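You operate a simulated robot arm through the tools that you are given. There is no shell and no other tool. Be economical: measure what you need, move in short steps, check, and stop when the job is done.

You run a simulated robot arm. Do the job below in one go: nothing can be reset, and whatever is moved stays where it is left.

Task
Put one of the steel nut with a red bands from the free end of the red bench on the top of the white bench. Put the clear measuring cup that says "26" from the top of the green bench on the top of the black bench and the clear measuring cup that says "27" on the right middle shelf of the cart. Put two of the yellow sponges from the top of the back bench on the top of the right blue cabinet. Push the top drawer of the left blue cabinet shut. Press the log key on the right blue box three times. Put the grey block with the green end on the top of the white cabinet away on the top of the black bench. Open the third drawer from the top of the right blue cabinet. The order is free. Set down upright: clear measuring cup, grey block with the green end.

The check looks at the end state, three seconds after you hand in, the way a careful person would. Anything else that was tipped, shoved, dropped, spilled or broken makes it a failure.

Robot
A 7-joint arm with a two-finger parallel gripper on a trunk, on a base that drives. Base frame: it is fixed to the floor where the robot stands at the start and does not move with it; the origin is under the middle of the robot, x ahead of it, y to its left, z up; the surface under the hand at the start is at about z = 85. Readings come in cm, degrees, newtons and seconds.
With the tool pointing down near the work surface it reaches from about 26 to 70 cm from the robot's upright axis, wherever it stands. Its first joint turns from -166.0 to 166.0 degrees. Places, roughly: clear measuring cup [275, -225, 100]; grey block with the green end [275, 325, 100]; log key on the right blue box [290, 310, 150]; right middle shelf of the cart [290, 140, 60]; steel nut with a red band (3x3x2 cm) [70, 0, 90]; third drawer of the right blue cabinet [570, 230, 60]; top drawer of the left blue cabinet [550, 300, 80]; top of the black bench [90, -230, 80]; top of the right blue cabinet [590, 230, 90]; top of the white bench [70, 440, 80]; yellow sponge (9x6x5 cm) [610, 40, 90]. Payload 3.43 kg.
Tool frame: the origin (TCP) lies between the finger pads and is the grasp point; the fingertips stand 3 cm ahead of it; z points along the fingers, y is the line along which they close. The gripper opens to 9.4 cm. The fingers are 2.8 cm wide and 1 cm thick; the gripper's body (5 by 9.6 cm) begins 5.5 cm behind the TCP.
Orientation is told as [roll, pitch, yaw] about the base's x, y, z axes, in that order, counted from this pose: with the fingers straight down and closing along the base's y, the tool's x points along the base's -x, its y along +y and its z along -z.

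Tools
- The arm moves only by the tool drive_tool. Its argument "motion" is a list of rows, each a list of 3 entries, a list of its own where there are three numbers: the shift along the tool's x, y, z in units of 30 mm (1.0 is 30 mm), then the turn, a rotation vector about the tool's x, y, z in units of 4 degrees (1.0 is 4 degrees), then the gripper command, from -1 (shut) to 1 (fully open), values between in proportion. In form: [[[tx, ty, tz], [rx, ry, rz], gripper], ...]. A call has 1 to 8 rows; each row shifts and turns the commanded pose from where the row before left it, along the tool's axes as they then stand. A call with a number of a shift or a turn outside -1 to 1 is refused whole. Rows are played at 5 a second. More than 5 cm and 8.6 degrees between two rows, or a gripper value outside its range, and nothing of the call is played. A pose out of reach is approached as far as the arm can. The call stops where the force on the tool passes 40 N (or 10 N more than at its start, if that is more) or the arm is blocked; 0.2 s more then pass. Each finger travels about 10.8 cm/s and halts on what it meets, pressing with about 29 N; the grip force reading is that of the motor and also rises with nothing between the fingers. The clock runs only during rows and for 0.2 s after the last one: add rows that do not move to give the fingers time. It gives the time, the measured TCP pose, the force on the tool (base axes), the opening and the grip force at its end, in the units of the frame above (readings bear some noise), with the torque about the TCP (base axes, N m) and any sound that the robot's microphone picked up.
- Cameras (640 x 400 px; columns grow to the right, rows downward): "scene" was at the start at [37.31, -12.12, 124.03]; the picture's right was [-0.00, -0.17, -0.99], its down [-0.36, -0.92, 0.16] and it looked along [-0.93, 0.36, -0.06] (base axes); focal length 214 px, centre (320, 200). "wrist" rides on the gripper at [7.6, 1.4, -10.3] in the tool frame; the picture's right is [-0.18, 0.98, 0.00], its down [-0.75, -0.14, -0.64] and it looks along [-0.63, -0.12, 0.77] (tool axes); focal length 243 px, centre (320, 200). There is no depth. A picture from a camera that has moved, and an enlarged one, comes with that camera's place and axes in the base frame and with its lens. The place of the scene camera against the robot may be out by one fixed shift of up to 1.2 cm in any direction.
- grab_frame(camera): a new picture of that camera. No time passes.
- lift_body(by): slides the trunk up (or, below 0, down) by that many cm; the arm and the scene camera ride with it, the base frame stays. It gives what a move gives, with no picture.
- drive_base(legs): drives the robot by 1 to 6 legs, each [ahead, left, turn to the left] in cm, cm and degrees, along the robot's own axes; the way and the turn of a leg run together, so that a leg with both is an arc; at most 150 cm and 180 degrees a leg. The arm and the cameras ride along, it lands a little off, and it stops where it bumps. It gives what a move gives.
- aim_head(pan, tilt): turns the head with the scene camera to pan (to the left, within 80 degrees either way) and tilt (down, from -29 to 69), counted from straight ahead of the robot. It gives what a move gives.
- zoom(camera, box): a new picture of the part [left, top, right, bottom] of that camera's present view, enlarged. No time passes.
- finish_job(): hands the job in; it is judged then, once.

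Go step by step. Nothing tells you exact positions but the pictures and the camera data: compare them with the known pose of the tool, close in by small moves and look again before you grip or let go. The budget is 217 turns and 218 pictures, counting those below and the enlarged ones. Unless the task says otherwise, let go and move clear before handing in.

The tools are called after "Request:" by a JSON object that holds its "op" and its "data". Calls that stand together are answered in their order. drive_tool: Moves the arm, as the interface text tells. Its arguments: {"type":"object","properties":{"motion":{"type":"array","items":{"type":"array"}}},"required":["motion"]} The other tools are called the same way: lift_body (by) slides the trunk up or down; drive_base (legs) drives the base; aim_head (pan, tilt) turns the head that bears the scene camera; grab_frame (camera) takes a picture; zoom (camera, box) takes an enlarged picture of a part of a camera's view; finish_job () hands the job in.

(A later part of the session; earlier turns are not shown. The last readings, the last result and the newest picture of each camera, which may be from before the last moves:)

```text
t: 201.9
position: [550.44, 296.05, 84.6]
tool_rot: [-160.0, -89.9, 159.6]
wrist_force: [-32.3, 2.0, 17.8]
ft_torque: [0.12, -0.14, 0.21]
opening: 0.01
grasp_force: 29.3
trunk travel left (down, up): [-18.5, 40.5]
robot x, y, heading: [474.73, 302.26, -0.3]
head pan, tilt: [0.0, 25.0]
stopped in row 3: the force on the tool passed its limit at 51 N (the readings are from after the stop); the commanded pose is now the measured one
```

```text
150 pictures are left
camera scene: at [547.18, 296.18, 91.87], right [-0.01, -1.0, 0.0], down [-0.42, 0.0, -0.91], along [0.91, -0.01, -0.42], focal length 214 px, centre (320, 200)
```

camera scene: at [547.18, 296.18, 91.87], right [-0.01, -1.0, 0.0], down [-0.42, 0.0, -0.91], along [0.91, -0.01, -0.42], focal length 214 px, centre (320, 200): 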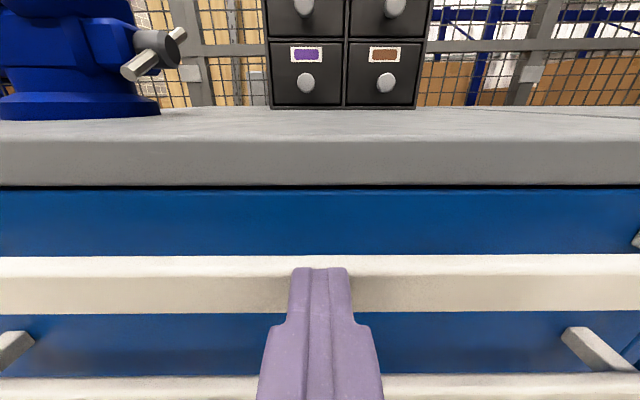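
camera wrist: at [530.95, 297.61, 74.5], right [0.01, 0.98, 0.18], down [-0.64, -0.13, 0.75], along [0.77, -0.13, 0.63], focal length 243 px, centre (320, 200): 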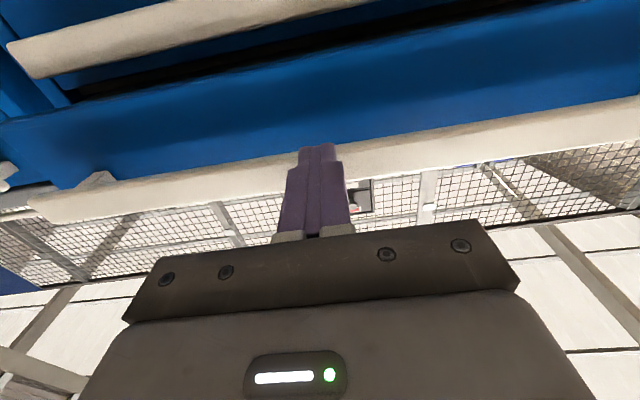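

The drawer hit its stop, so it is shut. I back off, check it, and move over to the right cabinet.

Request:
{"op": "drive_base", "data": {"legs": [[-35, 0, 0], [0, -63, 0]]}}

Request:
{"op": "lift_body", "data": {"by": -14}}

Request:
{"op": "grab_frame", "data": {"camera": "scene"}}

```text
t: 207.3
position: [516.89, 233.67, 84.24]
tool_rot: [-7.7, -89.7, 7.9]
wrist_force: [-0.5, -0.7, -0.5]
ft_torque: [0.02, -0.01, 0.01]
opening: 0.01
grasp_force: 29.1
trunk travel left (down, up): [-18.5, 40.5]
robot x, y, heading: [440.91, 238.98, 0.8]
head pan, tilt: [0.0, 25.0]
```

```text
t: 209.0
position: [516.96, 233.75, 70.3]
tool_rot: [-8.6, -89.7, 8.8]
wrist_force: [-0.3, -0.5, -0.5]
ft_torque: [0.0, 0.01, 0.02]
opening: 0.0
grasp_force: 29.0
trunk travel left (down, up): [-4.5, 54.5]
robot x, y, heading: [440.63, 238.77, 0.8]
head pan, tilt: [0.0, 25.0]
```

```text
149 pictures are left
camera scene: at [513.85, 233.85, 77.5], right [0.0, -1.0, 0.0], down [-0.43, 0.0, -0.9], along [0.9, 0.0, -0.43], focal length 214 px, centre (320, 200)
```

scene: 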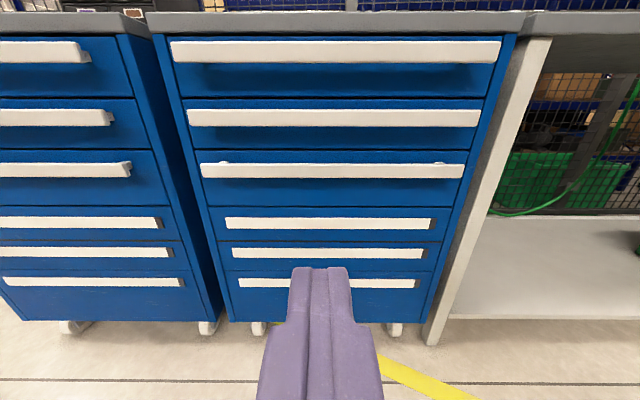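

The left top drawer is flush now. For the third drawer of the right cabinet (handle at about y 232, z 65) I turn the hand 90° so that the fingers close vertically.

Request:
{"op": "drive_tool", "data": {"motion": [[[0.1, 0, 0], [0, 0, 1], 0.2], [[0.1, 0, 0], [0, 0, 1], 0.2], [[0.1, 0, 0], [0, 0, 1], 0.2], [[0, 0, 0], [0, 0, 1], 0.2], [[0, 0, 0], [0, 0, 1], 0.2], [[0, 0, 0], [0, 0, 1], 0.2], [[0, 0, 0], [0, 0, 1], 0.2], [[0, 0, 0], [0, 0, 1], 0.2]]}}

Request:
{"op": "drive_tool", "data": {"motion": [[[0, 0, 0], [0, 0, 1], 0.2], [[0, 0, 0], [0, 0, 1], 0.2], [[0, 0, 0], [0, 0, 1], 0.2], [[0, 0, 0], [0, 0, 1], 0.2], [[0, 0, 0], [0, 0, 1], 0.2], [[0, 0, 0], [0, 0, 1], 0.2], [[0, 0, 0], [0, 0, 1], 0.2], [[0, 0, 0], [0, 0, 1], 0.2]]}}

Request:
{"op": "drive_tool", "data": {"motion": [[[0, 0, 0], [0, 0, 1], 0.2], [[0, 0, 0], [0, 0, 1], 0.2], [[0, 0, 0], [0, 0, 1], 0.2], [[0, 0, 0], [0, 0, 1], 0.2], [[0, 0, 0], [0, 0, 1], 0.2], [[0, 0, 0], [0, 0, 1], 0.2], [[0, 0, 0], [0, 0, 0.5], 0.2]]}}

Request:
{"op": "grab_frame", "data": {"camera": "scene"}}

Request:
{"op": "grab_frame", "data": {"camera": "wrist"}}

```text
t: 210.8
position: [517.0, 233.82, 69.33]
tool_rot: [89.5, -58.0, -89.3]
wrist_force: [-0.2, 0.5, -0.1]
ft_torque: [0.04, -0.02, -0.01]
opening: 5.62
grasp_force: 0.0
trunk travel left (down, up): [-4.5, 54.5]
robot x, y, heading: [440.89, 238.77, 0.7]
head pan, tilt: [0.0, 25.0]
```

```text
t: 212.6
position: [517.02, 233.86, 69.37]
tool_rot: [89.7, -26.0, -89.6]
wrist_force: [0.1, 0.4, -0.3]
ft_torque: [-0.01, -0.01, 0.01]
opening: 5.65
grasp_force: 0.0
trunk travel left (down, up): [-4.5, 54.5]
robot x, y, heading: [440.7, 239.13, 0.8]
head pan, tilt: [0.0, 25.0]
```

```text
t: 214.2
position: [516.92, 233.81, 69.18]
tool_rot: [89.8, -0.1, -89.7]
wrist_force: [0.0, -0.7, -0.3]
ft_torque: [0.02, -0.03, 0.01]
opening: 5.65
grasp_force: 0.0
trunk travel left (down, up): [-4.5, 54.5]
robot x, y, heading: [440.92, 239.0, 0.6]
head pan, tilt: [0.0, 25.0]
```

```text
148 pictures are left
camera scene: at [513.85, 226.97, 69.6], right [0.0, 0.0, -1.0], down [-0.43, 0.9, 0.0], along [0.9, 0.43, 0.0], focal length 214 px, centre (320, 200)
```

scene: 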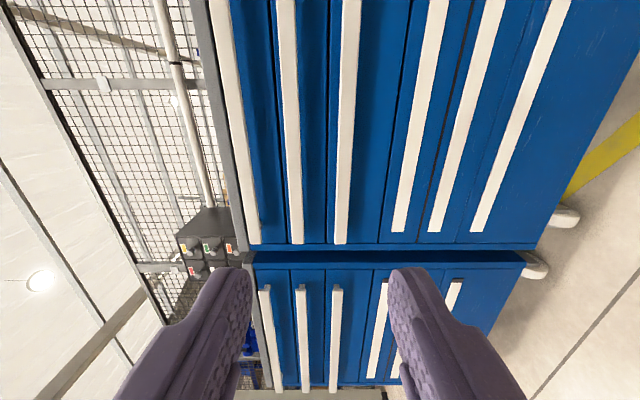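

```text
147 pictures are left
camera wrist: at [506.65, 241.41, 70.75], right [0.01, -0.18, 0.98], down [-0.64, -0.76, -0.14], along [0.77, -0.63, -0.12], focal length 243 px, centre (320, 200)
```

wrist: 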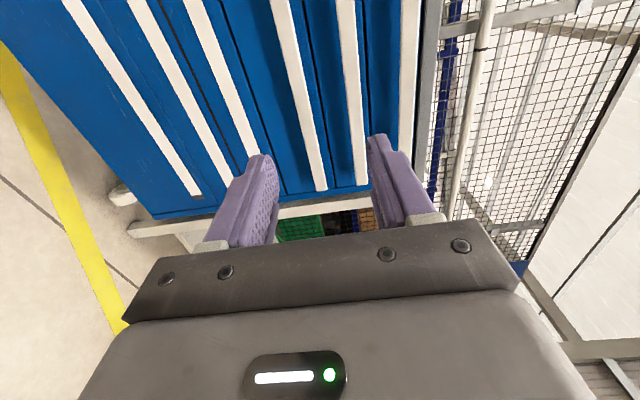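

Request:
{"op": "aim_head", "data": {"pan": 0, "tilt": 50}}

Request:
{"op": "drive_tool", "data": {"motion": [[[0, -0.75, 0], [0, 0, 0], 0.2], [[0, -0.75, 0], [0, 0, 0], 0.2]]}}

Request:
{"op": "drive_base", "data": {"legs": [[22, 0, -0.6]]}}

Request:
{"op": "grab_frame", "data": {"camera": "scene"}}

Request:
{"op": "grab_frame", "data": {"camera": "wrist"}}

```text
t: 215.1
position: [517.04, 233.78, 69.3]
tool_rot: [89.7, -0.1, -89.6]
wrist_force: [0.7, 0.5, -0.5]
ft_torque: [0.01, -0.02, -0.03]
opening: 5.63
grasp_force: 0.0
trunk travel left (down, up): [-4.5, 54.5]
robot x, y, heading: [440.56, 239.19, 0.5]
head pan, tilt: [0.0, 50.0]
```

```text
t: 215.7
position: [517.01, 233.67, 64.64]
tool_rot: [89.9, 0.0, -89.8]
wrist_force: [-0.5, -0.7, -0.4]
ft_torque: [-0.03, -0.02, 0.02]
opening: 5.64
grasp_force: 0.1
trunk travel left (down, up): [-4.5, 54.5]
robot x, y, heading: [440.75, 238.8, 0.8]
head pan, tilt: [0.0, 50.0]
```

```text
t: 217.4
position: [539.27, 232.88, 64.78]
tool_rot: [89.6, 0.0, -90.5]
wrist_force: [-0.2, -0.1, 1.0]
ft_torque: [0.01, 0.02, 0.01]
opening: 5.65
grasp_force: 0.2
trunk travel left (down, up): [-4.5, 54.5]
robot x, y, heading: [462.67, 238.97, -0.2]
head pan, tilt: [0.0, 50.0]
```

```text
146 pictures are left
camera scene: at [534.45, 229.9, 65.0], right [0.0, 0.0, -1.0], down [-0.76, 0.65, 0.0], along [0.65, 0.76, 0.0], focal length 214 px, centre (320, 200)
```

scene: 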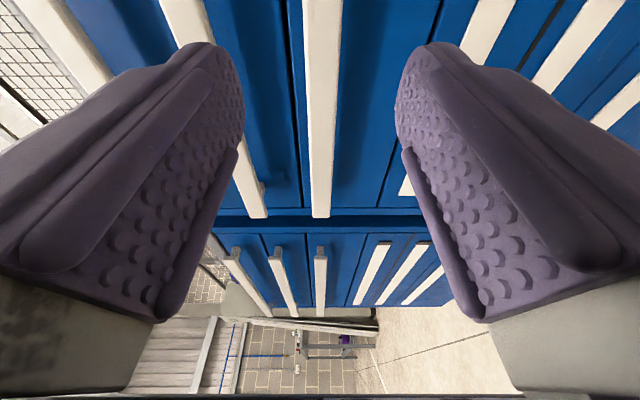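

```text
145 pictures are left
camera wrist: at [528.93, 240.66, 66.13], right [0.0, -0.18, 0.98], down [-0.65, -0.75, -0.14], along [0.76, -0.64, -0.12], focal length 243 px, centre (320, 200)
```

wrist: 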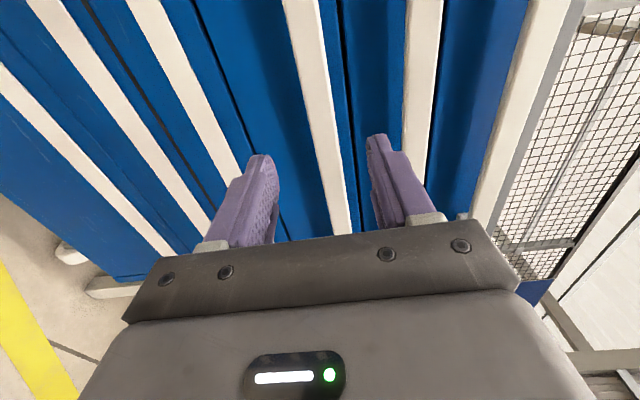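

Handle centred between the fingers; I stow the head and advance.

Request:
{"op": "aim_head", "data": {"pan": 80, "tilt": 68}}

Request:
{"op": "drive_tool", "data": {"motion": [[[0, 0, 1], [0, 0, 0], 0.2], [[0, 0, 1], [0, 0, 0], 0.2], [[0, 0, 1], [0, 0, 0], 0.2], [[0, 0, 0.8], [0, 0, 0], 0.2], [[0, 0, 0.5], [0, 0, 0], 0.2]]}}

Request:
{"op": "grab_frame", "data": {"camera": "wrist"}}

```text
t: 218.9
position: [539.26, 232.91, 64.71]
tool_rot: [89.7, -0.1, -90.6]
wrist_force: [-0.2, -0.1, 0.0]
ft_torque: [0.02, 0.01, 0.0]
opening: 5.64
grasp_force: 0.1
trunk travel left (down, up): [-4.5, 54.5]
robot x, y, heading: [462.82, 239.01, 0.3]
head pan, tilt: [80.0, 68.0]
```

```text
t: 220.1
position: [545.16, 233.11, 65.62]
tool_rot: [89.8, 0.0, -90.4]
wrist_force: [0.0, 0.0, 0.1]
ft_torque: [-0.03, -0.05, 0.02]
opening: 5.64
grasp_force: 0.1
out of reach, approached as far as the arm can: row 2, 3, 4, 5
trunk travel left (down, up): [-4.5, 54.5]
robot x, y, heading: [462.95, 238.81, -0.1]
head pan, tilt: [80.0, 68.0]
```

```text
144 pictures are left
camera wrist: at [534.98, 240.8, 67.01], right [0.0, -0.18, 0.98], down [-0.65, -0.75, -0.14], along [0.76, -0.64, -0.12], focal length 243 px, centre (320, 200)
```

wrist: 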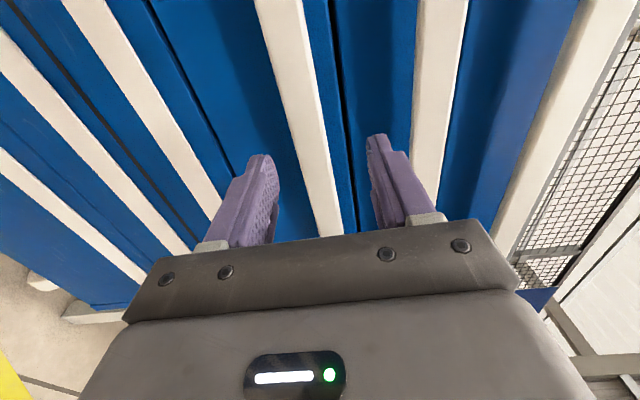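

Out of reach; I retract the arm to a mid reach and drive the base closer instead.

Request:
{"op": "drive_tool", "data": {"motion": [[[0, 0, -1], [0, 0, 0], 0.2], [[0, 0, -1], [0, 0, 0], 0.2], [[0, 0, -1], [0, 0, 0], 0.2], [[0, 0, -1], [0, 0, 0], 0.2], [[0, 0, -1], [0, 0, 0], 0.2], [[0, 0, -1], [0, 0, 0], 0.2]]}}

Request:
{"op": "drive_base", "data": {"legs": [[12, 0, 0]]}}

Request:
{"op": "grab_frame", "data": {"camera": "wrist"}}

```text
t: 221.5
position: [527.29, 233.24, 65.77]
tool_rot: [89.7, -0.1, -90.4]
wrist_force: [0.5, -0.3, 0.0]
ft_torque: [0.02, 0.0, 0.02]
opening: 5.63
grasp_force: 0.1
trunk travel left (down, up): [-4.5, 54.5]
robot x, y, heading: [462.79, 239.5, -0.3]
head pan, tilt: [80.0, 68.0]
```

```text
t: 222.8
position: [539.46, 233.14, 65.82]
tool_rot: [89.7, 0.0, -90.4]
wrist_force: [-1.6, 0.3, -0.6]
ft_torque: [0.0, 0.01, -0.04]
opening: 5.65
grasp_force: 0.0
trunk travel left (down, up): [-4.5, 54.5]
robot x, y, heading: [475.01, 238.45, -0.2]
head pan, tilt: [80.0, 68.0]
```

```text
143 pictures are left
camera wrist: at [529.21, 240.92, 67.3], right [0.0, -0.18, 0.98], down [-0.65, -0.75, -0.14], along [0.76, -0.64, -0.12], focal length 243 px, centre (320, 200)
```

wrist: 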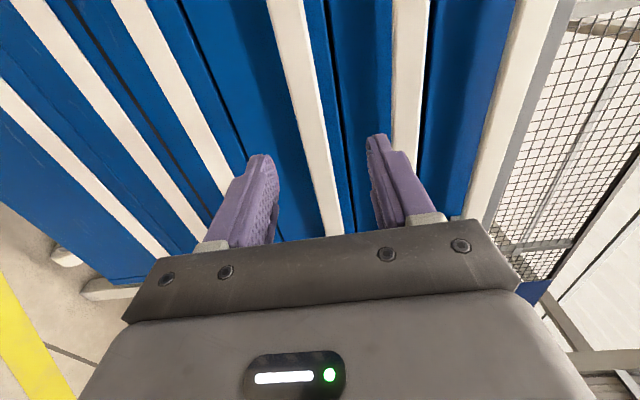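

Request:
{"op": "drive_tool", "data": {"motion": [[[0, -0.3, 0.8], [0, 0, 0], 0.2], [[0, 0, 1], [0, 0, 0], 0.2], [[0, 0, 1], [0, 0, 0], 0.2], [[0, 0, 0.9], [0, 0, 0], 0.2]]}}

Request:
{"op": "grab_frame", "data": {"camera": "wrist"}}

```text
t: 223.8
position: [550.52, 232.84, 64.83]
tool_rot: [89.8, 0.0, -90.5]
wrist_force: [0.0, -1.0, 0.2]
ft_torque: [0.02, 0.01, -0.01]
opening: 5.66
grasp_force: 0.0
trunk travel left (down, up): [-4.5, 54.5]
robot x, y, heading: [475.23, 238.89, 0.1]
head pan, tilt: [80.0, 68.0]
```

```text
142 pictures are left
camera wrist: at [540.25, 240.67, 66.33], right [0.0, -0.18, 0.98], down [-0.65, -0.75, -0.14], along [0.76, -0.64, -0.12], focal length 243 px, centre (320, 200)
```

wrist: 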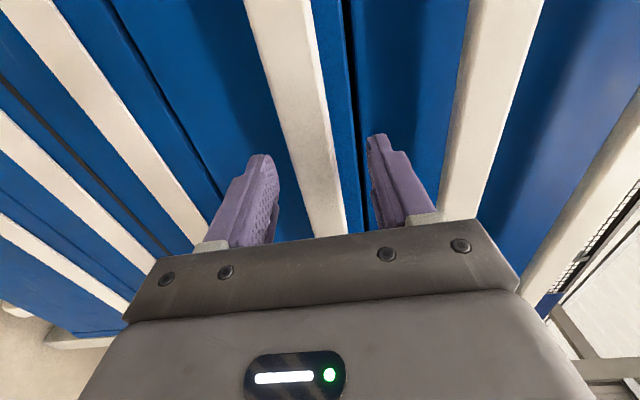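

Request:
{"op": "drive_tool", "data": {"motion": [[[0, 0, 0.4], [0, 0, 0], 0.2], [[0, 0, 0.3], [0, 0, 0], 0.2], [[0, 0, 0.2], [0, 0, 0], 0.2]]}}

Request:
{"op": "drive_tool", "data": {"motion": [[[0, 0, 0], [0, 0, 0], -1], [[0, 0, 0], [0, 0, 0], -1], [[0, 0, 0], [0, 0, 0], -1]]}}

Request:
{"op": "grab_frame", "data": {"camera": "wrist"}}

```text
t: 224.6
position: [553.29, 232.95, 64.94]
tool_rot: [89.6, 0.0, -90.5]
wrist_force: [-0.4, 0.7, -0.8]
ft_torque: [0.03, 0.01, 0.02]
opening: 5.63
grasp_force: 0.1
trunk travel left (down, up): [-4.5, 54.5]
robot x, y, heading: [475.38, 239.24, 0.3]
head pan, tilt: [80.0, 68.0]
```

```text
t: 225.4
position: [553.31, 232.94, 64.3]
tool_rot: [89.2, 0.0, -90.4]
wrist_force: [-3.2, -3.3, -31.1]
ft_torque: [-0.09, 0.28, -0.17]
opening: 3.23
grasp_force: 45.2
trunk travel left (down, up): [-4.5, 54.5]
robot x, y, heading: [475.12, 238.63, 0.0]
head pan, tilt: [80.0, 68.0]
```

```text
141 pictures are left
camera wrist: at [543.03, 240.7, 65.98], right [0.01, -0.18, 0.98], down [-0.65, -0.75, -0.13], along [0.76, -0.64, -0.13], focal length 243 px, centre (320, 200)
```

wrist: 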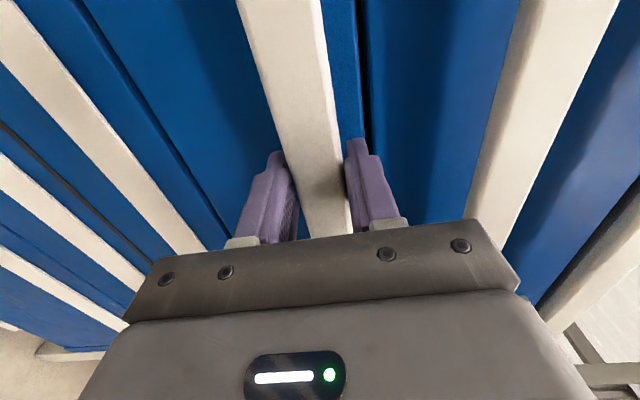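

Request:
{"op": "drive_tool", "data": {"motion": [[[0, -0.2, 0], [0, 0, 0], -1], [[0, 0, 0], [0, 0, 0], -1]]}}

```text
t: 226.0
position: [553.28, 233.12, 64.32]
tool_rot: [89.8, -0.2, -90.5]
wrist_force: [-20.4, -2.9, -7.3]
ft_torque: [0.16, -0.13, 0.39]
opening: 3.23
grasp_force: 44.6
trunk travel left (down, up): [-4.5, 54.5]
robot x, y, heading: [475.05, 238.69, 0.0]
head pan, tilt: [80.0, 68.0]
```

The bar is gripped; I pull.

Request:
{"op": "drive_tool", "data": {"motion": [[[0, 0, -0.3], [0, 0, 0], -1], [[0, 0, -0.5], [0, 0, 0], -1], [[0, 0, -0.6], [0, 0, 0], -1], [[0, 0, -0.7], [0, 0, 0], -1], [[0, 0, -0.7], [0, 0, 0], -1], [[0, 0, -0.7], [0, 0, 0], -1], [[0, 0, -0.7], [0, 0, 0], -1]]}}

Request:
{"op": "grab_frame", "data": {"camera": "wrist"}}

```text
t: 227.6
position: [540.54, 233.01, 64.41]
tool_rot: [89.8, 0.0, -90.7]
wrist_force: [-2.4, -22.3, 12.5]
ft_torque: [0.19, 0.37, -0.33]
opening: 3.27
grasp_force: 44.3
trunk travel left (down, up): [-4.5, 54.5]
robot x, y, heading: [475.16, 238.8, -0.1]
head pan, tilt: [80.0, 68.0]
```

```text
140 pictures are left
camera wrist: at [530.31, 240.78, 65.87], right [0.0, -0.18, 0.98], down [-0.65, -0.75, -0.14], along [0.76, -0.64, -0.12], focal length 243 px, centre (320, 200)
```

wrist: 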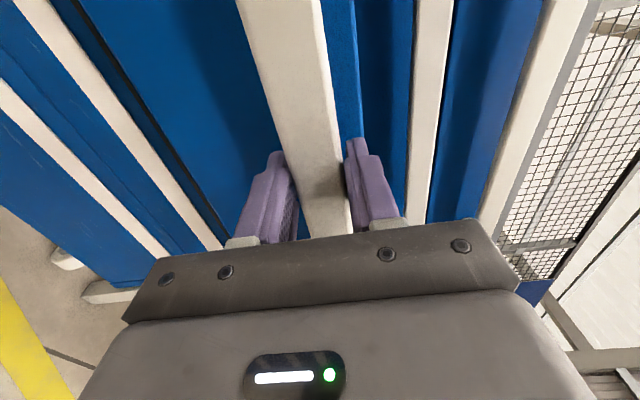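

Drawer is coming out. I keep pulling.

Request:
{"op": "drive_tool", "data": {"motion": [[[0, 0, -0.7], [0, 0, 0], -1], [[0, 0, -0.7], [0, 0, 0], -1], [[0, 0, -0.7], [0, 0, 0], -1], [[0, 0, -0.7], [0, 0, 0], -1], [[0, 0, -0.7], [0, 0, 0], -1], [[0, 0, 0], [0, 0, 0], -1]]}}

Request:
{"op": "drive_tool", "data": {"motion": [[[0, 0, -0.5], [0, 0, 0], -1], [[0, 0, -0.5], [0, 0, 0], -1], [[0, 0, -0.5], [0, 0, 0], -1], [[0, 0, -0.5], [0, 0, 0], -1], [[0, 0, 0], [0, 0, 0], -1]]}}

Request:
{"op": "grab_frame", "data": {"camera": "wrist"}}

```text
t: 229.0
position: [529.94, 233.09, 64.34]
tool_rot: [89.7, -0.1, -90.4]
wrist_force: [0.6, -23.3, 7.8]
ft_torque: [0.08, -0.12, 0.06]
opening: 3.23
grasp_force: 45.3
trunk travel left (down, up): [-4.5, 54.5]
robot x, y, heading: [475.3, 238.86, 0.1]
head pan, tilt: [80.0, 68.0]
```

```text
t: 230.2
position: [524.17, 233.08, 64.38]
tool_rot: [89.6, 0.1, -90.6]
wrist_force: [-1.2, -29.9, -5.9]
ft_torque: [-0.06, 0.04, -0.13]
opening: 3.28
grasp_force: 44.9
trunk travel left (down, up): [-4.5, 54.5]
robot x, y, heading: [475.06, 239.26, -0.2]
head pan, tilt: [80.0, 68.0]
```

```text
139 pictures are left
camera wrist: at [513.91, 240.85, 65.9], right [0.0, -0.18, 0.98], down [-0.65, -0.75, -0.14], along [0.76, -0.64, -0.12], focal length 243 px, centre (320, 200)
```

wrist: 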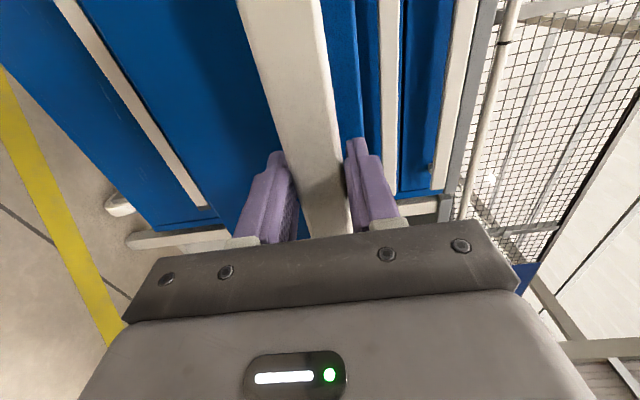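

Drawer three is open 29 cm. I release, back away and turn the hand down again.

Request:
{"op": "drive_tool", "data": {"motion": [[[0, 0, 0], [0, 0, 0], 0], [[0, 0, 0], [0, 0, 0], 0.3], [[0, 0, 0], [0, 0, 0], 0.3], [[0, 0, -1], [0, 0, 0], 0.3], [[0, 0, -1], [0, 0, 0], 0.3], [[0, 0, -1], [0, 0, 0], 0.3]]}}

Request:
{"op": "drive_base", "data": {"legs": [[-40, 0, 0]]}}

Request:
{"op": "aim_head", "data": {"pan": 0, "tilt": 0}}

Request:
{"op": "grab_frame", "data": {"camera": "scene"}}

Request:
{"op": "lift_body", "data": {"by": 40}}

```text
t: 231.6
position: [515.17, 233.53, 64.48]
tool_rot: [89.8, 0.1, -90.5]
wrist_force: [0.0, 0.0, 0.3]
ft_torque: [-0.04, -0.01, 0.05]
opening: 6.1
grasp_force: 0.0
trunk travel left (down, up): [-4.5, 54.5]
robot x, y, heading: [474.99, 239.22, -0.1]
head pan, tilt: [80.0, 68.0]
```

```text
t: 234.1
position: [475.22, 233.58, 64.42]
tool_rot: [89.7, -0.1, -90.7]
wrist_force: [-0.9, 0.0, -1.0]
ft_torque: [0.01, -0.01, 0.02]
opening: 6.1
grasp_force: 0.1
trunk travel left (down, up): [-4.5, 54.5]
robot x, y, heading: [435.26, 238.65, -0.3]
head pan, tilt: [80.0, 68.0]
```

```text
t: 235.6
position: [475.28, 233.37, 64.47]
tool_rot: [89.7, 0.1, -90.9]
wrist_force: [-0.3, -0.4, 0.3]
ft_torque: [-0.02, -0.02, 0.01]
opening: 6.08
grasp_force: 0.0
trunk travel left (down, up): [-4.5, 54.5]
robot x, y, heading: [435.09, 239.42, -0.3]
head pan, tilt: [0.0, 0.0]
```

```text
138 pictures are left
camera scene: at [471.7, 222.67, 64.81], right [0.0, 0.0, -1.0], down [0.01, 1.0, 0.0], along [1.0, -0.01, 0.0], focal length 214 px, centre (320, 200)
```

scene: 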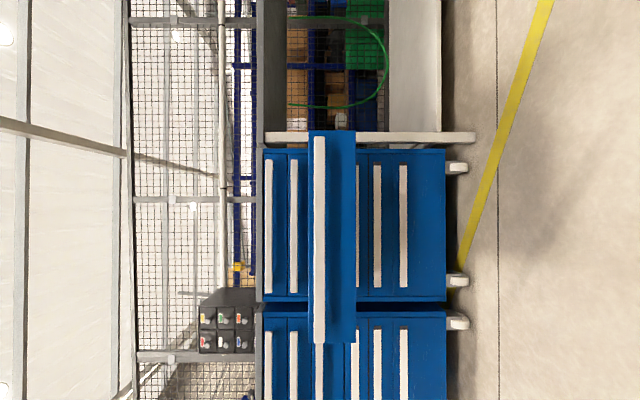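

```text
t: 239.4
position: [475.26, 233.51, 104.56]
tool_rot: [89.7, 0.0, -90.7]
wrist_force: [0.0, 0.2, -0.4]
ft_torque: [-0.01, -0.01, 0.0]
opening: 6.09
grasp_force: 0.2
trunk travel left (down, up): [-44.5, 14.5]
robot x, y, heading: [435.24, 239.13, -0.3]
head pan, tilt: [0.0, 0.0]
```

Third drawer confirmed open. I turn the hand down and drive right to the back bench.

Request:
{"op": "drive_tool", "data": {"motion": [[[0, 0, 0], [1, 0, 0], 1], [[0, 0, 0], [1, 0, 0], 1], [[0, 0, 0], [1, 0, 0], 1], [[0, 0, 0], [1, 0, 0], 1], [[0, 0, 0], [1, 0, 0], 1], [[0, 0, 0], [1, 0, 0], 1], [[0, 0, 0], [1, 0, 0], 1], [[0, 0, 0], [1, 0, 0], 1]]}}

Request:
{"op": "drive_tool", "data": {"motion": [[[0, 0, 0], [1, 0, 0], 1], [[0, 0, 0], [1, 0, 0], 1], [[0, 0, 0], [1, 0, 0], 1], [[0, 0, 0], [1, 0, 0], 1], [[0, 0, 0], [1, 0, 0], 1], [[0, 0, 0], [1, 0, 0], 1], [[0, 0, 0], [1, 0, 0], 1], [[0, 0, 0], [1, 0, 0], 1]]}}

Request:
{"op": "drive_tool", "data": {"motion": [[[0, 0, 0], [1, 0, 0], 1], [[0, 0, 0], [1, 0, 0], 1], [[0, 0, 0], [1, 0, 0], 1], [[0, 0, 0], [1, 0, 0], 1], [[0, 0, 0], [1, 0, 0], 1], [[0, 0, 0], [1, 0, 0], 1], [[0, 0, 0], [0.5, 0, 0], 1]]}}

Request:
{"op": "drive_base", "data": {"legs": [[0, -150, 0]]}}

Request:
{"op": "aim_head", "data": {"pan": 70, "tilt": 0}}

Request:
{"op": "grab_frame", "data": {"camera": "scene"}}

```text
t: 241.2
position: [475.22, 233.42, 104.43]
tool_rot: [57.7, -0.1, -90.6]
wrist_force: [0.1, -1.1, -0.6]
ft_torque: [-0.02, -0.01, 0.02]
opening: 9.39
grasp_force: 0.1
trunk travel left (down, up): [-44.5, 14.5]
robot x, y, heading: [434.83, 238.87, -0.3]
head pan, tilt: [0.0, 0.0]
```

```text
t: 243.0
position: [475.23, 233.56, 104.41]
tool_rot: [25.6, -0.1, -90.6]
wrist_force: [0.7, 0.2, 0.0]
ft_torque: [0.01, -0.01, 0.02]
opening: 9.4
grasp_force: 0.0
trunk travel left (down, up): [-44.5, 14.5]
robot x, y, heading: [435.25, 238.82, -0.3]
head pan, tilt: [0.0, 0.0]
```

```text
t: 244.6
position: [475.38, 233.58, 104.41]
tool_rot: [-0.3, -0.1, -90.7]
wrist_force: [0.0, 0.1, -0.4]
ft_torque: [0.0, 0.01, -0.01]
opening: 9.41
grasp_force: 0.1
trunk travel left (down, up): [-44.5, 14.5]
robot x, y, heading: [435.21, 238.78, -0.1]
head pan, tilt: [0.0, 0.0]
```

```text
t: 252.0
position: [472.79, 83.0, 104.44]
tool_rot: [-0.4, 0.1, -91.9]
wrist_force: [0.5, 0.1, -0.2]
ft_torque: [0.01, 0.03, 0.0]
opening: 9.42
grasp_force: 0.1
trunk travel left (down, up): [-44.5, 14.5]
robot x, y, heading: [432.71, 89.76, -1.5]
head pan, tilt: [0.0, 0.0]
```

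```text
t: 253.4
position: [472.7, 83.04, 104.51]
tool_rot: [-0.3, 0.0, -92.0]
wrist_force: [0.4, 1.0, 0.1]
ft_torque: [0.02, 0.01, 0.0]
opening: 9.38
grasp_force: 0.0
trunk travel left (down, up): [-44.5, 14.5]
robot x, y, heading: [433.06, 89.37, -1.5]
head pan, tilt: [70.0, 0.0]
```

```text
137 pictures are left
camera scene: at [481.48, 71.85, 114.66], right [-0.35, 0.01, -0.94], down [0.03, 1.0, 0.0], along [0.94, -0.03, -0.35], focal length 214 px, centre (320, 200)
```

scene: 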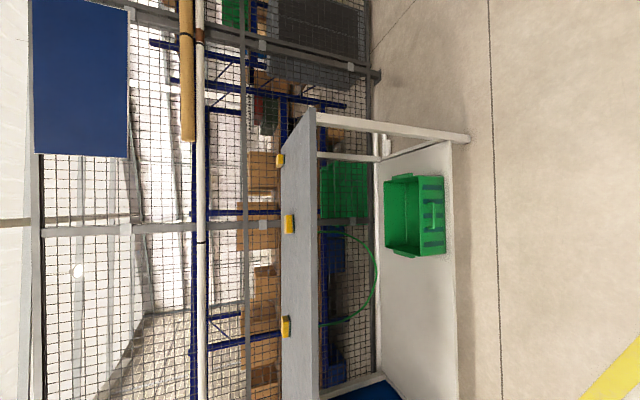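

Three yellow sponges lie on the back bench. I drive up to the bench, by the middle one.

Request:
{"op": "drive_base", "data": {"legs": [[0, 8, 1.5], [85, 0, 0]]}}

Request:
{"op": "aim_head", "data": {"pan": 30, "tilt": 0}}

Request:
{"op": "grab_frame", "data": {"camera": "scene"}}

Request:
{"op": "grab_frame", "data": {"camera": "wrist"}}

```text
t: 258.6
position: [558.89, 92.94, 104.51]
tool_rot: [-0.3, 0.0, -89.9]
wrist_force: [-0.6, 0.8, 0.3]
ft_torque: [-0.02, -0.01, 0.03]
opening: 9.39
grasp_force: 0.1
trunk travel left (down, up): [-44.5, 14.5]
robot x, y, heading: [518.69, 98.05, 0.7]
head pan, tilt: [70.0, 0.0]
```

```text
t: 259.7
position: [558.95, 92.86, 104.45]
tool_rot: [-0.3, 0.1, -89.9]
wrist_force: [-1.0, 0.3, 0.3]
ft_torque: [0.03, 0.01, 0.01]
opening: 9.4
grasp_force: 0.1
trunk travel left (down, up): [-44.5, 14.5]
robot x, y, heading: [518.31, 97.96, 0.7]
head pan, tilt: [30.0, 0.0]
```

```text
136 pictures are left
camera scene: at [564.03, 82.03, 109.97], right [-0.87, 0.0, -0.5], down [0.0, 1.0, 0.0], along [0.5, 0.0, -0.87], focal length 214 px, centre (320, 200)
```

scene: 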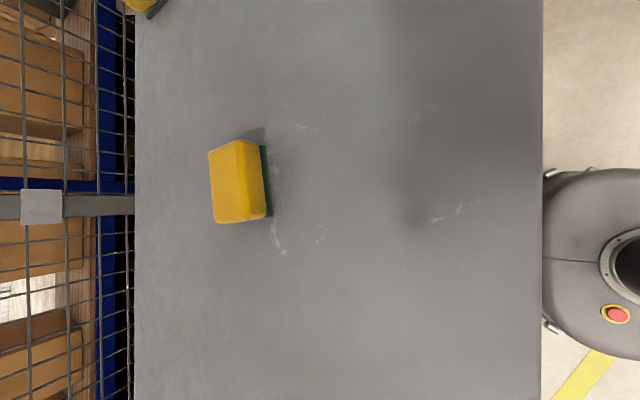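

```text
135 pictures are left
camera wrist: at [560.25, 100.54, 114.7], right [0.98, -0.18, 0.0], down [-0.14, -0.75, 0.64], along [-0.12, -0.63, -0.77], focal length 243 px, centre (320, 200)
```

wrist: 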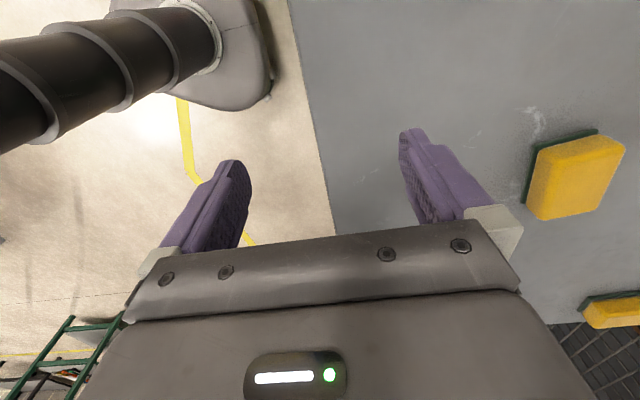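

Request:
{"op": "drive_base", "data": {"legs": [[5, -14, -0.5]]}}

Request:
{"op": "aim_head", "data": {"pan": 0, "tilt": 15}}

Request:
{"op": "drive_tool", "data": {"motion": [[[0, 0.95, 0], [0, 0, 0], 1], [[0, 0.95, 0], [0, 0, 0], 1], [[0, 0.95, 0], [0, 0, 0], 1], [[0, 0.95, 0], [0, 0, 0], 1], [[0, 0.95, 0], [0, 0, 0], 1], [[0, 0.95, 0], [0, 0, 0], 1], [[0, 0.95, 0], [0, 0, 0], 1], [[0, 0.95, 0], [0, 0, 0], 1]]}}

Request:
{"op": "grab_frame", "data": {"camera": "scene"}}

Request:
{"op": "grab_frame", "data": {"camera": "wrist"}}

```text
t: 261.1
position: [564.0, 78.57, 104.43]
tool_rot: [-0.3, 0.0, -90.2]
wrist_force: [0.3, -0.7, -0.4]
ft_torque: [0.04, 0.03, 0.03]
opening: 9.38
grasp_force: 0.0
trunk travel left (down, up): [-44.5, 14.5]
robot x, y, heading: [523.93, 83.65, 0.4]
head pan, tilt: [30.0, 0.0]
```

```text
t: 262.0
position: [564.03, 78.61, 104.5]
tool_rot: [-0.3, -0.1, -90.2]
wrist_force: [-0.3, -0.3, 0.4]
ft_torque: [0.02, 0.0, -0.01]
opening: 9.41
grasp_force: 0.1
trunk travel left (down, up): [-44.5, 14.5]
robot x, y, heading: [523.85, 83.8, 0.1]
head pan, tilt: [0.0, 15.0]
```

```text
t: 263.8
position: [586.76, 78.61, 104.28]
tool_rot: [-0.3, -0.1, -90.3]
wrist_force: [0.2, 0.5, -1.0]
ft_torque: [0.0, -0.01, -0.01]
opening: 9.44
grasp_force: 0.0
trunk travel left (down, up): [-44.5, 14.5]
robot x, y, heading: [523.99, 84.04, 0.4]
head pan, tilt: [0.0, 15.0]
```

```text
134 pictures are left
camera scene: at [587.31, 70.17, 108.23], right [-1.0, 0.0, 0.0], down [0.0, 0.97, 0.26], along [0.0, 0.26, -0.97], focal length 214 px, centre (320, 200)
```

scene: 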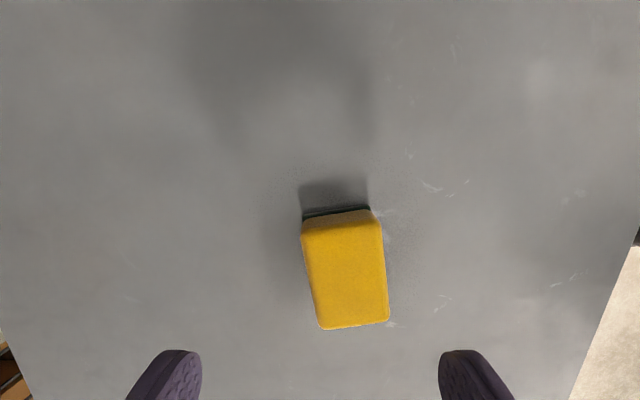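

```text
133 pictures are left
camera wrist: at [588.15, 86.26, 114.49], right [0.98, -0.19, 0.0], down [-0.14, -0.75, 0.64], along [-0.12, -0.63, -0.77], focal length 243 px, centre (320, 200)
```

wrist: 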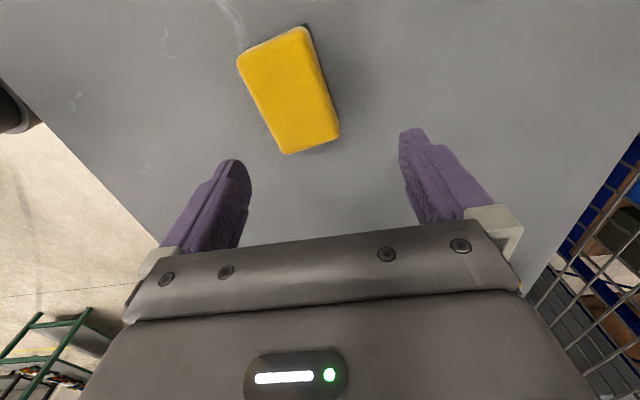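

Request:
{"op": "drive_tool", "data": {"motion": [[[0.73, -0.73, 0], [0, 0, 0], 1], [[0, 0, 1], [0, 0, -0.8], 1], [[0, 0, 1], [0, 0, -0.8], 1], [[0, 0, 0.8], [0, 0, 0], 1]]}}

Request:
{"op": "grab_frame", "data": {"camera": "scene"}}

Request:
{"op": "grab_frame", "data": {"camera": "wrist"}}

```text
t: 264.8
position: [584.79, 80.74, 95.73]
tool_rot: [-0.2, 0.0, -83.7]
wrist_force: [-0.1, 0.4, 0.5]
ft_torque: [0.0, 0.02, 0.02]
opening: 9.41
grasp_force: 0.1
trunk travel left (down, up): [-44.5, 14.5]
robot x, y, heading: [524.06, 83.84, 0.3]
head pan, tilt: [0.0, 15.0]
```

```text
132 pictures are left
camera scene: at [586.22, 72.33, 99.82], right [-0.99, -0.11, 0.0], down [-0.1, 0.96, 0.26], along [-0.03, 0.26, -0.97], focal length 214 px, centre (320, 200)
```

scene: 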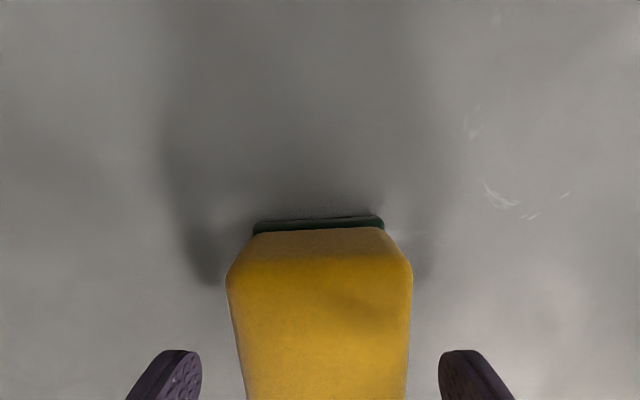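

```text
131 pictures are left
camera wrist: at [585.23, 88.49, 106.09], right [1.0, -0.08, 0.0], down [-0.06, -0.76, 0.64], along [-0.05, -0.64, -0.77], focal length 243 px, centre (320, 200)
```

wrist: 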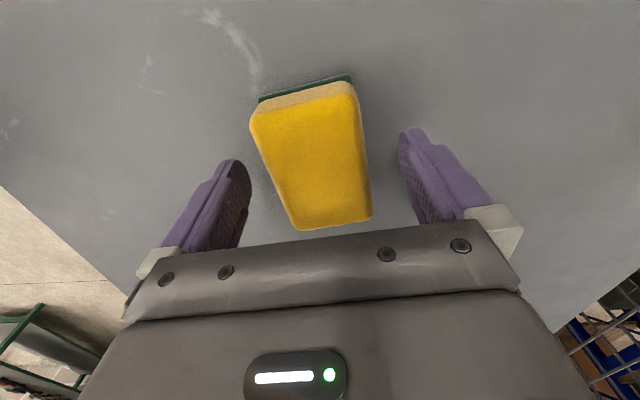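

Request:
{"op": "drive_tool", "data": {"motion": [[[0, 0, 0.8], [0, 0, 0], 1], [[0, 0, 0.7], [0, 0, 0], 1], [[0, 0, 0.3], [0, 0, 0], 1], [[0, 0, 0], [0, 0, 0], -1], [[0, 0, 0], [0, 0, 0], -1], [[0, 0, 0], [0, 0, 0], -1], [[0, 0, 0], [0, 0, 0], -1]]}}

Request:
{"op": "drive_tool", "data": {"motion": [[[0, 0, -1], [0, 0, 0], -1], [[0, 0, -1], [0, 0, 0], -1], [[0, 0, -1], [0, 0, 0], -1], [[0, 0, -1], [0, 0, 0], -1], [[0, 0, -1], [0, 0, 0], -1]]}}

Request:
{"op": "grab_frame", "data": {"camera": "wrist"}}

```text
t: 265.4
position: [584.9, 80.79, 93.03]
tool_rot: [0.0, -0.1, -83.6]
wrist_force: [-0.8, -0.1, 17.9]
ft_torque: [0.16, 0.93, 0.03]
opening: 9.38
grasp_force: 1.3
trunk travel left (down, up): [-44.5, 14.5]
robot x, y, heading: [523.76, 83.69, 0.3]
head pan, tilt: [0.0, 15.0]
stopped in row 2: the force on the tool passed its limit at 60 N (the readings are from after the stop); the commanded pose is now the measured one
```

```text
t: 266.6
position: [584.93, 80.74, 107.99]
tool_rot: [-0.2, 0.0, -83.8]
wrist_force: [0.0, -0.5, 0.2]
ft_torque: [0.0, 0.02, -0.03]
opening: 6.41
grasp_force: 29.3
trunk travel left (down, up): [-44.5, 14.5]
robot x, y, heading: [523.67, 83.7, -0.0]
head pan, tilt: [0.0, 15.0]
```

```text
130 pictures are left
camera wrist: at [585.4, 88.5, 118.23], right [1.0, -0.08, 0.0], down [-0.06, -0.76, 0.64], along [-0.05, -0.64, -0.77], focal length 243 px, centre (320, 200)
```

wrist: 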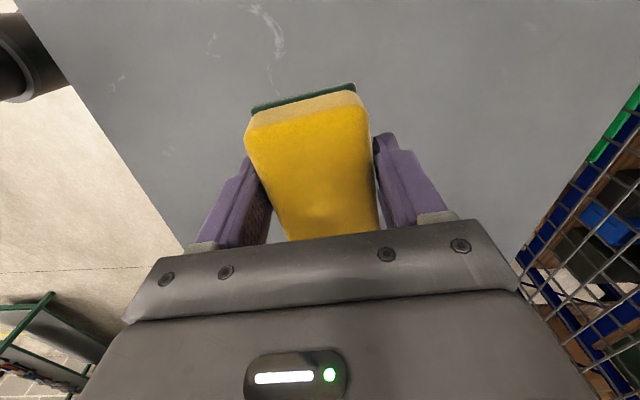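

The fingertip met the bench (top at about z = 90), but the sponge is held. I drive left toward the right blue cabinet, staying clear of the open drawer.

Request:
{"op": "drive_base", "data": {"legs": [[-3, 0, 0], [0, 88, 0]]}}

Request:
{"op": "aim_head", "data": {"pan": -40, "tilt": 60}}

Request:
{"op": "grab_frame", "data": {"camera": "scene"}}

Request:
{"op": "aim_head", "data": {"pan": 0, "tilt": 69}}

Request:
{"op": "grab_frame", "data": {"camera": "scene"}}

```text
t: 271.7
position: [581.79, 168.35, 107.89]
tool_rot: [-0.1, 0.0, -84.0]
wrist_force: [0.7, -0.4, -0.2]
ft_torque: [0.01, -0.01, 0.03]
opening: 6.35
grasp_force: 29.4
trunk travel left (down, up): [-44.5, 14.5]
robot x, y, heading: [520.43, 171.57, 0.3]
head pan, tilt: [0.0, 15.0]
```

```text
t: 272.8
position: [581.81, 168.41, 107.85]
tool_rot: [-0.1, 0.1, -84.0]
wrist_force: [0.4, 0.0, -0.3]
ft_torque: [0.01, 0.04, 0.01]
opening: 6.34
grasp_force: 28.8
trunk travel left (down, up): [-44.5, 14.5]
robot x, y, heading: [520.17, 171.84, -0.0]
head pan, tilt: [-40.0, 60.0]
```

```text
129 pictures are left
camera scene: at [578.25, 166.13, 116.14], right [-0.76, -0.08, 0.64], down [0.5, 0.56, 0.66], along [-0.41, 0.83, -0.38], focal length 214 px, centre (320, 200)
```

scene: 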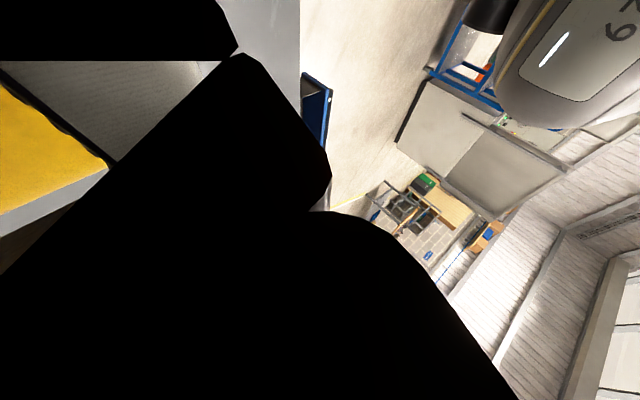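

```text
t: 273.9
position: [581.71, 168.44, 108.01]
tool_rot: [-0.1, 0.1, -84.0]
wrist_force: [1.1, 0.8, -0.3]
ft_torque: [-0.01, -0.01, 0.0]
opening: 6.34
grasp_force: 29.1
trunk travel left (down, up): [-44.5, 14.5]
robot x, y, heading: [520.64, 172.24, -0.3]
head pan, tilt: [0.0, 68.8]
```

```text
128 pictures are left
camera scene: at [582.41, 167.51, 115.66], right [-0.99, -0.1, 0.0], down [-0.04, 0.36, 0.93], along [-0.1, 0.93, -0.36], focal length 214 px, centre (320, 200)
```

scene: 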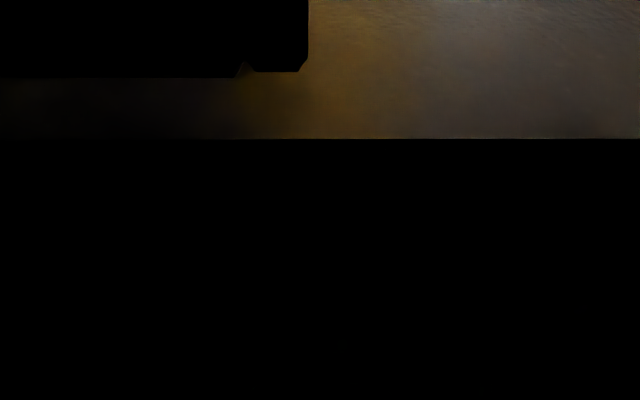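

Request:
{"op": "aim_head", "data": {"pan": 0, "tilt": 40}}

Request:
{"op": "drive_tool", "data": {"motion": [[[1, -0.2, 0], [0, 0, 0], -1], [[1, -0.2, 0], [0, 0, 0], -1], [[1, -0.1, 0], [0, 0, 0], -1], [[1, -0.1, 0], [0, 0, 0], -1], [[1, -0.1, 0], [0, 0, 0], -1], [[1, 0, 0], [0, 0, 0], -1], [[1, 0, 0], [0, 0, 0], -1]]}}

Request:
{"op": "grab_frame", "data": {"camera": "scene"}}

Request:
{"op": "grab_frame", "data": {"camera": "wrist"}}

```text
t: 274.8
position: [581.76, 168.29, 108.0]
tool_rot: [-0.1, -0.1, -84.0]
wrist_force: [0.0, -0.5, 0.4]
ft_torque: [0.03, -0.02, 0.02]
opening: 6.34
grasp_force: 28.8
trunk travel left (down, up): [-44.5, 14.5]
robot x, y, heading: [520.62, 172.02, -0.0]
head pan, tilt: [0.0, 40.0]
```

```text
t: 276.4
position: [577.49, 189.06, 107.96]
tool_rot: [0.0, -0.2, -84.1]
wrist_force: [0.8, 0.3, 0.4]
ft_torque: [0.01, 0.0, 0.04]
opening: 6.33
grasp_force: 29.2
trunk travel left (down, up): [-44.5, 14.5]
robot x, y, heading: [520.57, 171.71, -0.3]
head pan, tilt: [0.0, 40.0]
```

```text
127 pictures are left
camera scene: at [578.56, 184.61, 112.74], right [-0.99, -0.1, 0.0], down [-0.08, 0.76, 0.64], along [-0.07, 0.64, -0.77], focal length 214 px, centre (320, 200)
```

scene: 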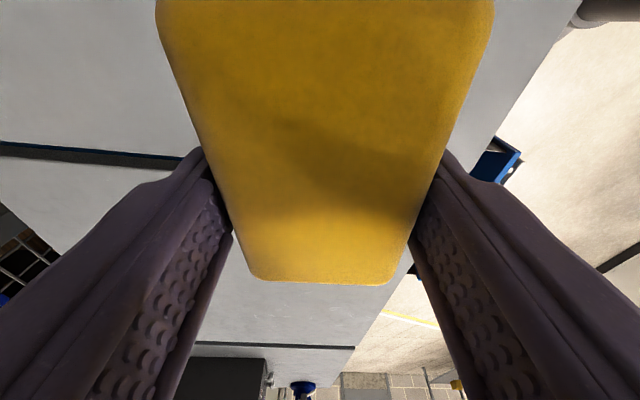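

```text
126 pictures are left
camera wrist: at [578.05, 196.84, 118.17], right [1.0, -0.08, 0.0], down [-0.06, -0.76, 0.64], along [-0.05, -0.64, -0.77], focal length 243 px, centre (320, 200)
```

wrist: 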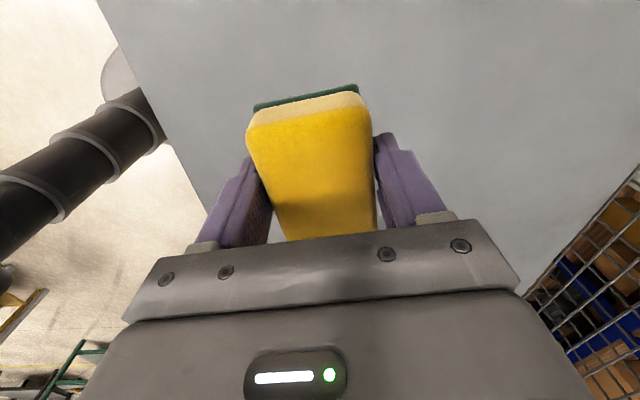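

Request:
{"op": "drive_base", "data": {"legs": [[5, 3, 0]]}}

Request:
{"op": "drive_tool", "data": {"motion": [[[0.9, 0, 0], [0, 0, 0], -1], [[0.9, 0, 0], [0, 0, 0], -1], [[0.9, 0, 0], [0, 0, 0], -1], [[0.9, 0, 0], [0, 0, 0], -1], [[0.9, 0, 0], [0, 0, 0], -1], [[0.9, 0, 0], [0, 0, 0], -1], [[0.9, 0, 0], [0, 0, 0], -1]]}}

Request:
{"op": "drive_tool", "data": {"motion": [[[0, 0, 1], [0, 0, 0], -1], [[0, 0, 1], [0, 0, 0], -1], [[0, 0, 0.8], [0, 0, 0], -1]]}}

Request:
{"op": "grab_frame", "data": {"camera": "scene"}}

Request:
{"op": "grab_frame", "data": {"camera": "wrist"}}

```text
t: 277.3
position: [582.76, 192.19, 107.78]
tool_rot: [0.0, -0.1, -84.0]
wrist_force: [0.4, -0.1, -0.3]
ft_torque: [-0.03, 0.07, -0.04]
opening: 6.35
grasp_force: 29.1
trunk travel left (down, up): [-44.5, 14.5]
robot x, y, heading: [525.7, 174.92, 0.4]
head pan, tilt: [0.0, 40.0]
```

```text
t: 278.9
position: [580.63, 210.89, 107.83]
tool_rot: [-0.2, -0.1, -83.9]
wrist_force: [0.2, 0.0, -0.5]
ft_torque: [-0.02, 0.0, 0.0]
opening: 6.33
grasp_force: 28.8
trunk travel left (down, up): [-44.5, 14.5]
robot x, y, heading: [525.78, 174.73, 0.1]
head pan, tilt: [0.0, 40.0]
```

```text
t: 279.7
position: [580.87, 210.88, 99.33]
tool_rot: [-0.1, 0.0, -84.0]
wrist_force: [-0.3, 0.4, 0.1]
ft_torque: [-0.01, -0.01, -0.01]
opening: 6.32
grasp_force: 29.6
trunk travel left (down, up): [-44.5, 14.5]
robot x, y, heading: [525.81, 174.75, 0.3]
head pan, tilt: [0.0, 40.0]
```

```text
125 pictures are left
camera scene: at [581.88, 206.41, 104.27], right [-0.99, -0.11, 0.0], down [-0.08, 0.76, 0.64], along [-0.07, 0.64, -0.77], focal length 214 px, centre (320, 200)
```

scene: 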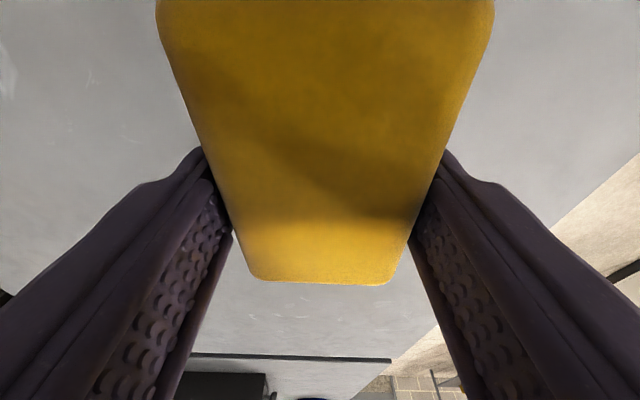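

```text
124 pictures are left
camera wrist: at [581.34, 218.63, 109.71], right [1.0, -0.08, 0.0], down [-0.06, -0.76, 0.64], along [-0.05, -0.64, -0.77], focal length 243 px, centre (320, 200)
```

wrist: 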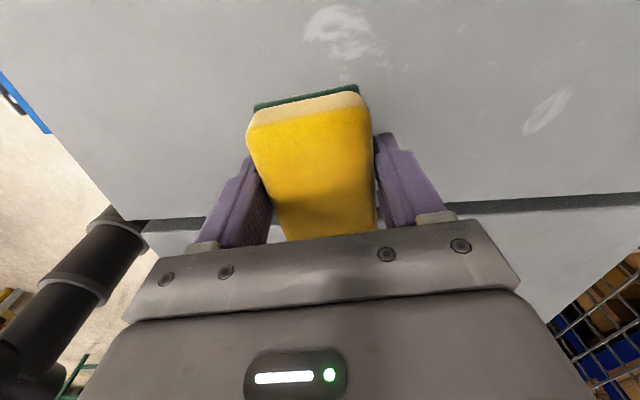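

Request:
{"op": "drive_tool", "data": {"motion": [[[0, 0, 0.3], [0, 0, 0], -1], [[0, 0, 0.3], [0, 0, 0], -1], [[0, 0, 0.3], [0, 0, 0], -1], [[0, 0, 0.2], [0, 0, 0], -1]]}}

Request:
{"op": "grab_frame", "data": {"camera": "wrist"}}

```text
t: 280.7
position: [580.55, 210.87, 96.17]
tool_rot: [-0.1, 0.0, -83.8]
wrist_force: [0.2, 0.3, -0.3]
ft_torque: [0.0, -0.02, 0.04]
opening: 6.35
grasp_force: 29.0
trunk travel left (down, up): [-44.5, 14.5]
robot x, y, heading: [525.86, 174.67, 0.1]
head pan, tilt: [0.0, 40.0]
```

```text
123 pictures are left
camera wrist: at [581.12, 218.63, 106.48], right [1.0, -0.08, 0.0], down [-0.06, -0.76, 0.64], along [-0.05, -0.64, -0.77], focal length 243 px, centre (320, 200)
```

wrist: 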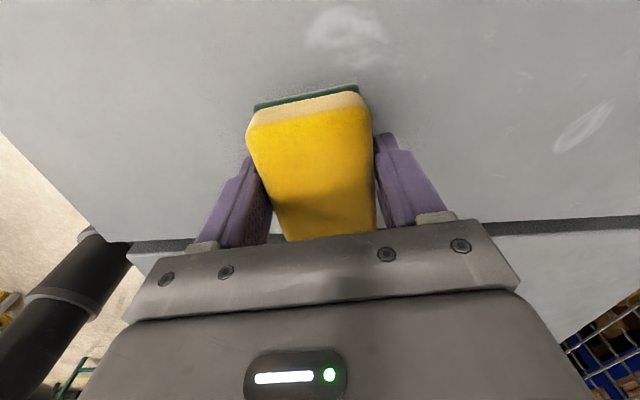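

Request:
{"op": "drive_tool", "data": {"motion": [[[0, 0, 0.15], [0, 0, 0], -1], [[0, 0, 0.15], [0, 0, 0], -1], [[0, 0, 0.15], [0, 0, 0], -1], [[0, 0, 0.15], [0, 0, 0], -1], [[0, 0, 0.15], [0, 0, 0], -1], [[0, 0, 0.15], [0, 0, 0], -1], [[0, 0, 0.1], [0, 0, 0], -1]]}}

Request:
{"op": "grab_frame", "data": {"camera": "wrist"}}

```text
t: 282.3
position: [580.51, 210.68, 93.6]
tool_rot: [0.3, 0.1, -83.9]
wrist_force: [-3.1, 0.7, 34.5]
ft_torque: [0.04, 0.09, 0.05]
opening: 6.4
grasp_force: 29.1
trunk travel left (down, up): [-44.5, 14.5]
robot x, y, heading: [526.01, 174.89, -0.3]
head pan, tilt: [0.0, 40.0]
```

```text
122 pictures are left
camera wrist: at [580.94, 218.5, 103.91], right [1.0, -0.08, 0.0], down [-0.06, -0.77, 0.64], along [-0.05, -0.64, -0.77], focal length 243 px, centre (320, 200)
```

wrist: 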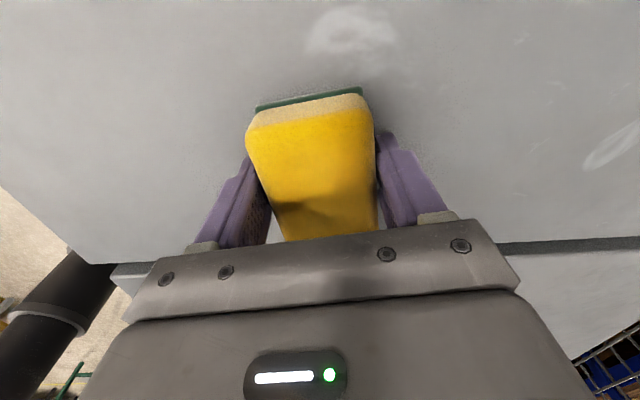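

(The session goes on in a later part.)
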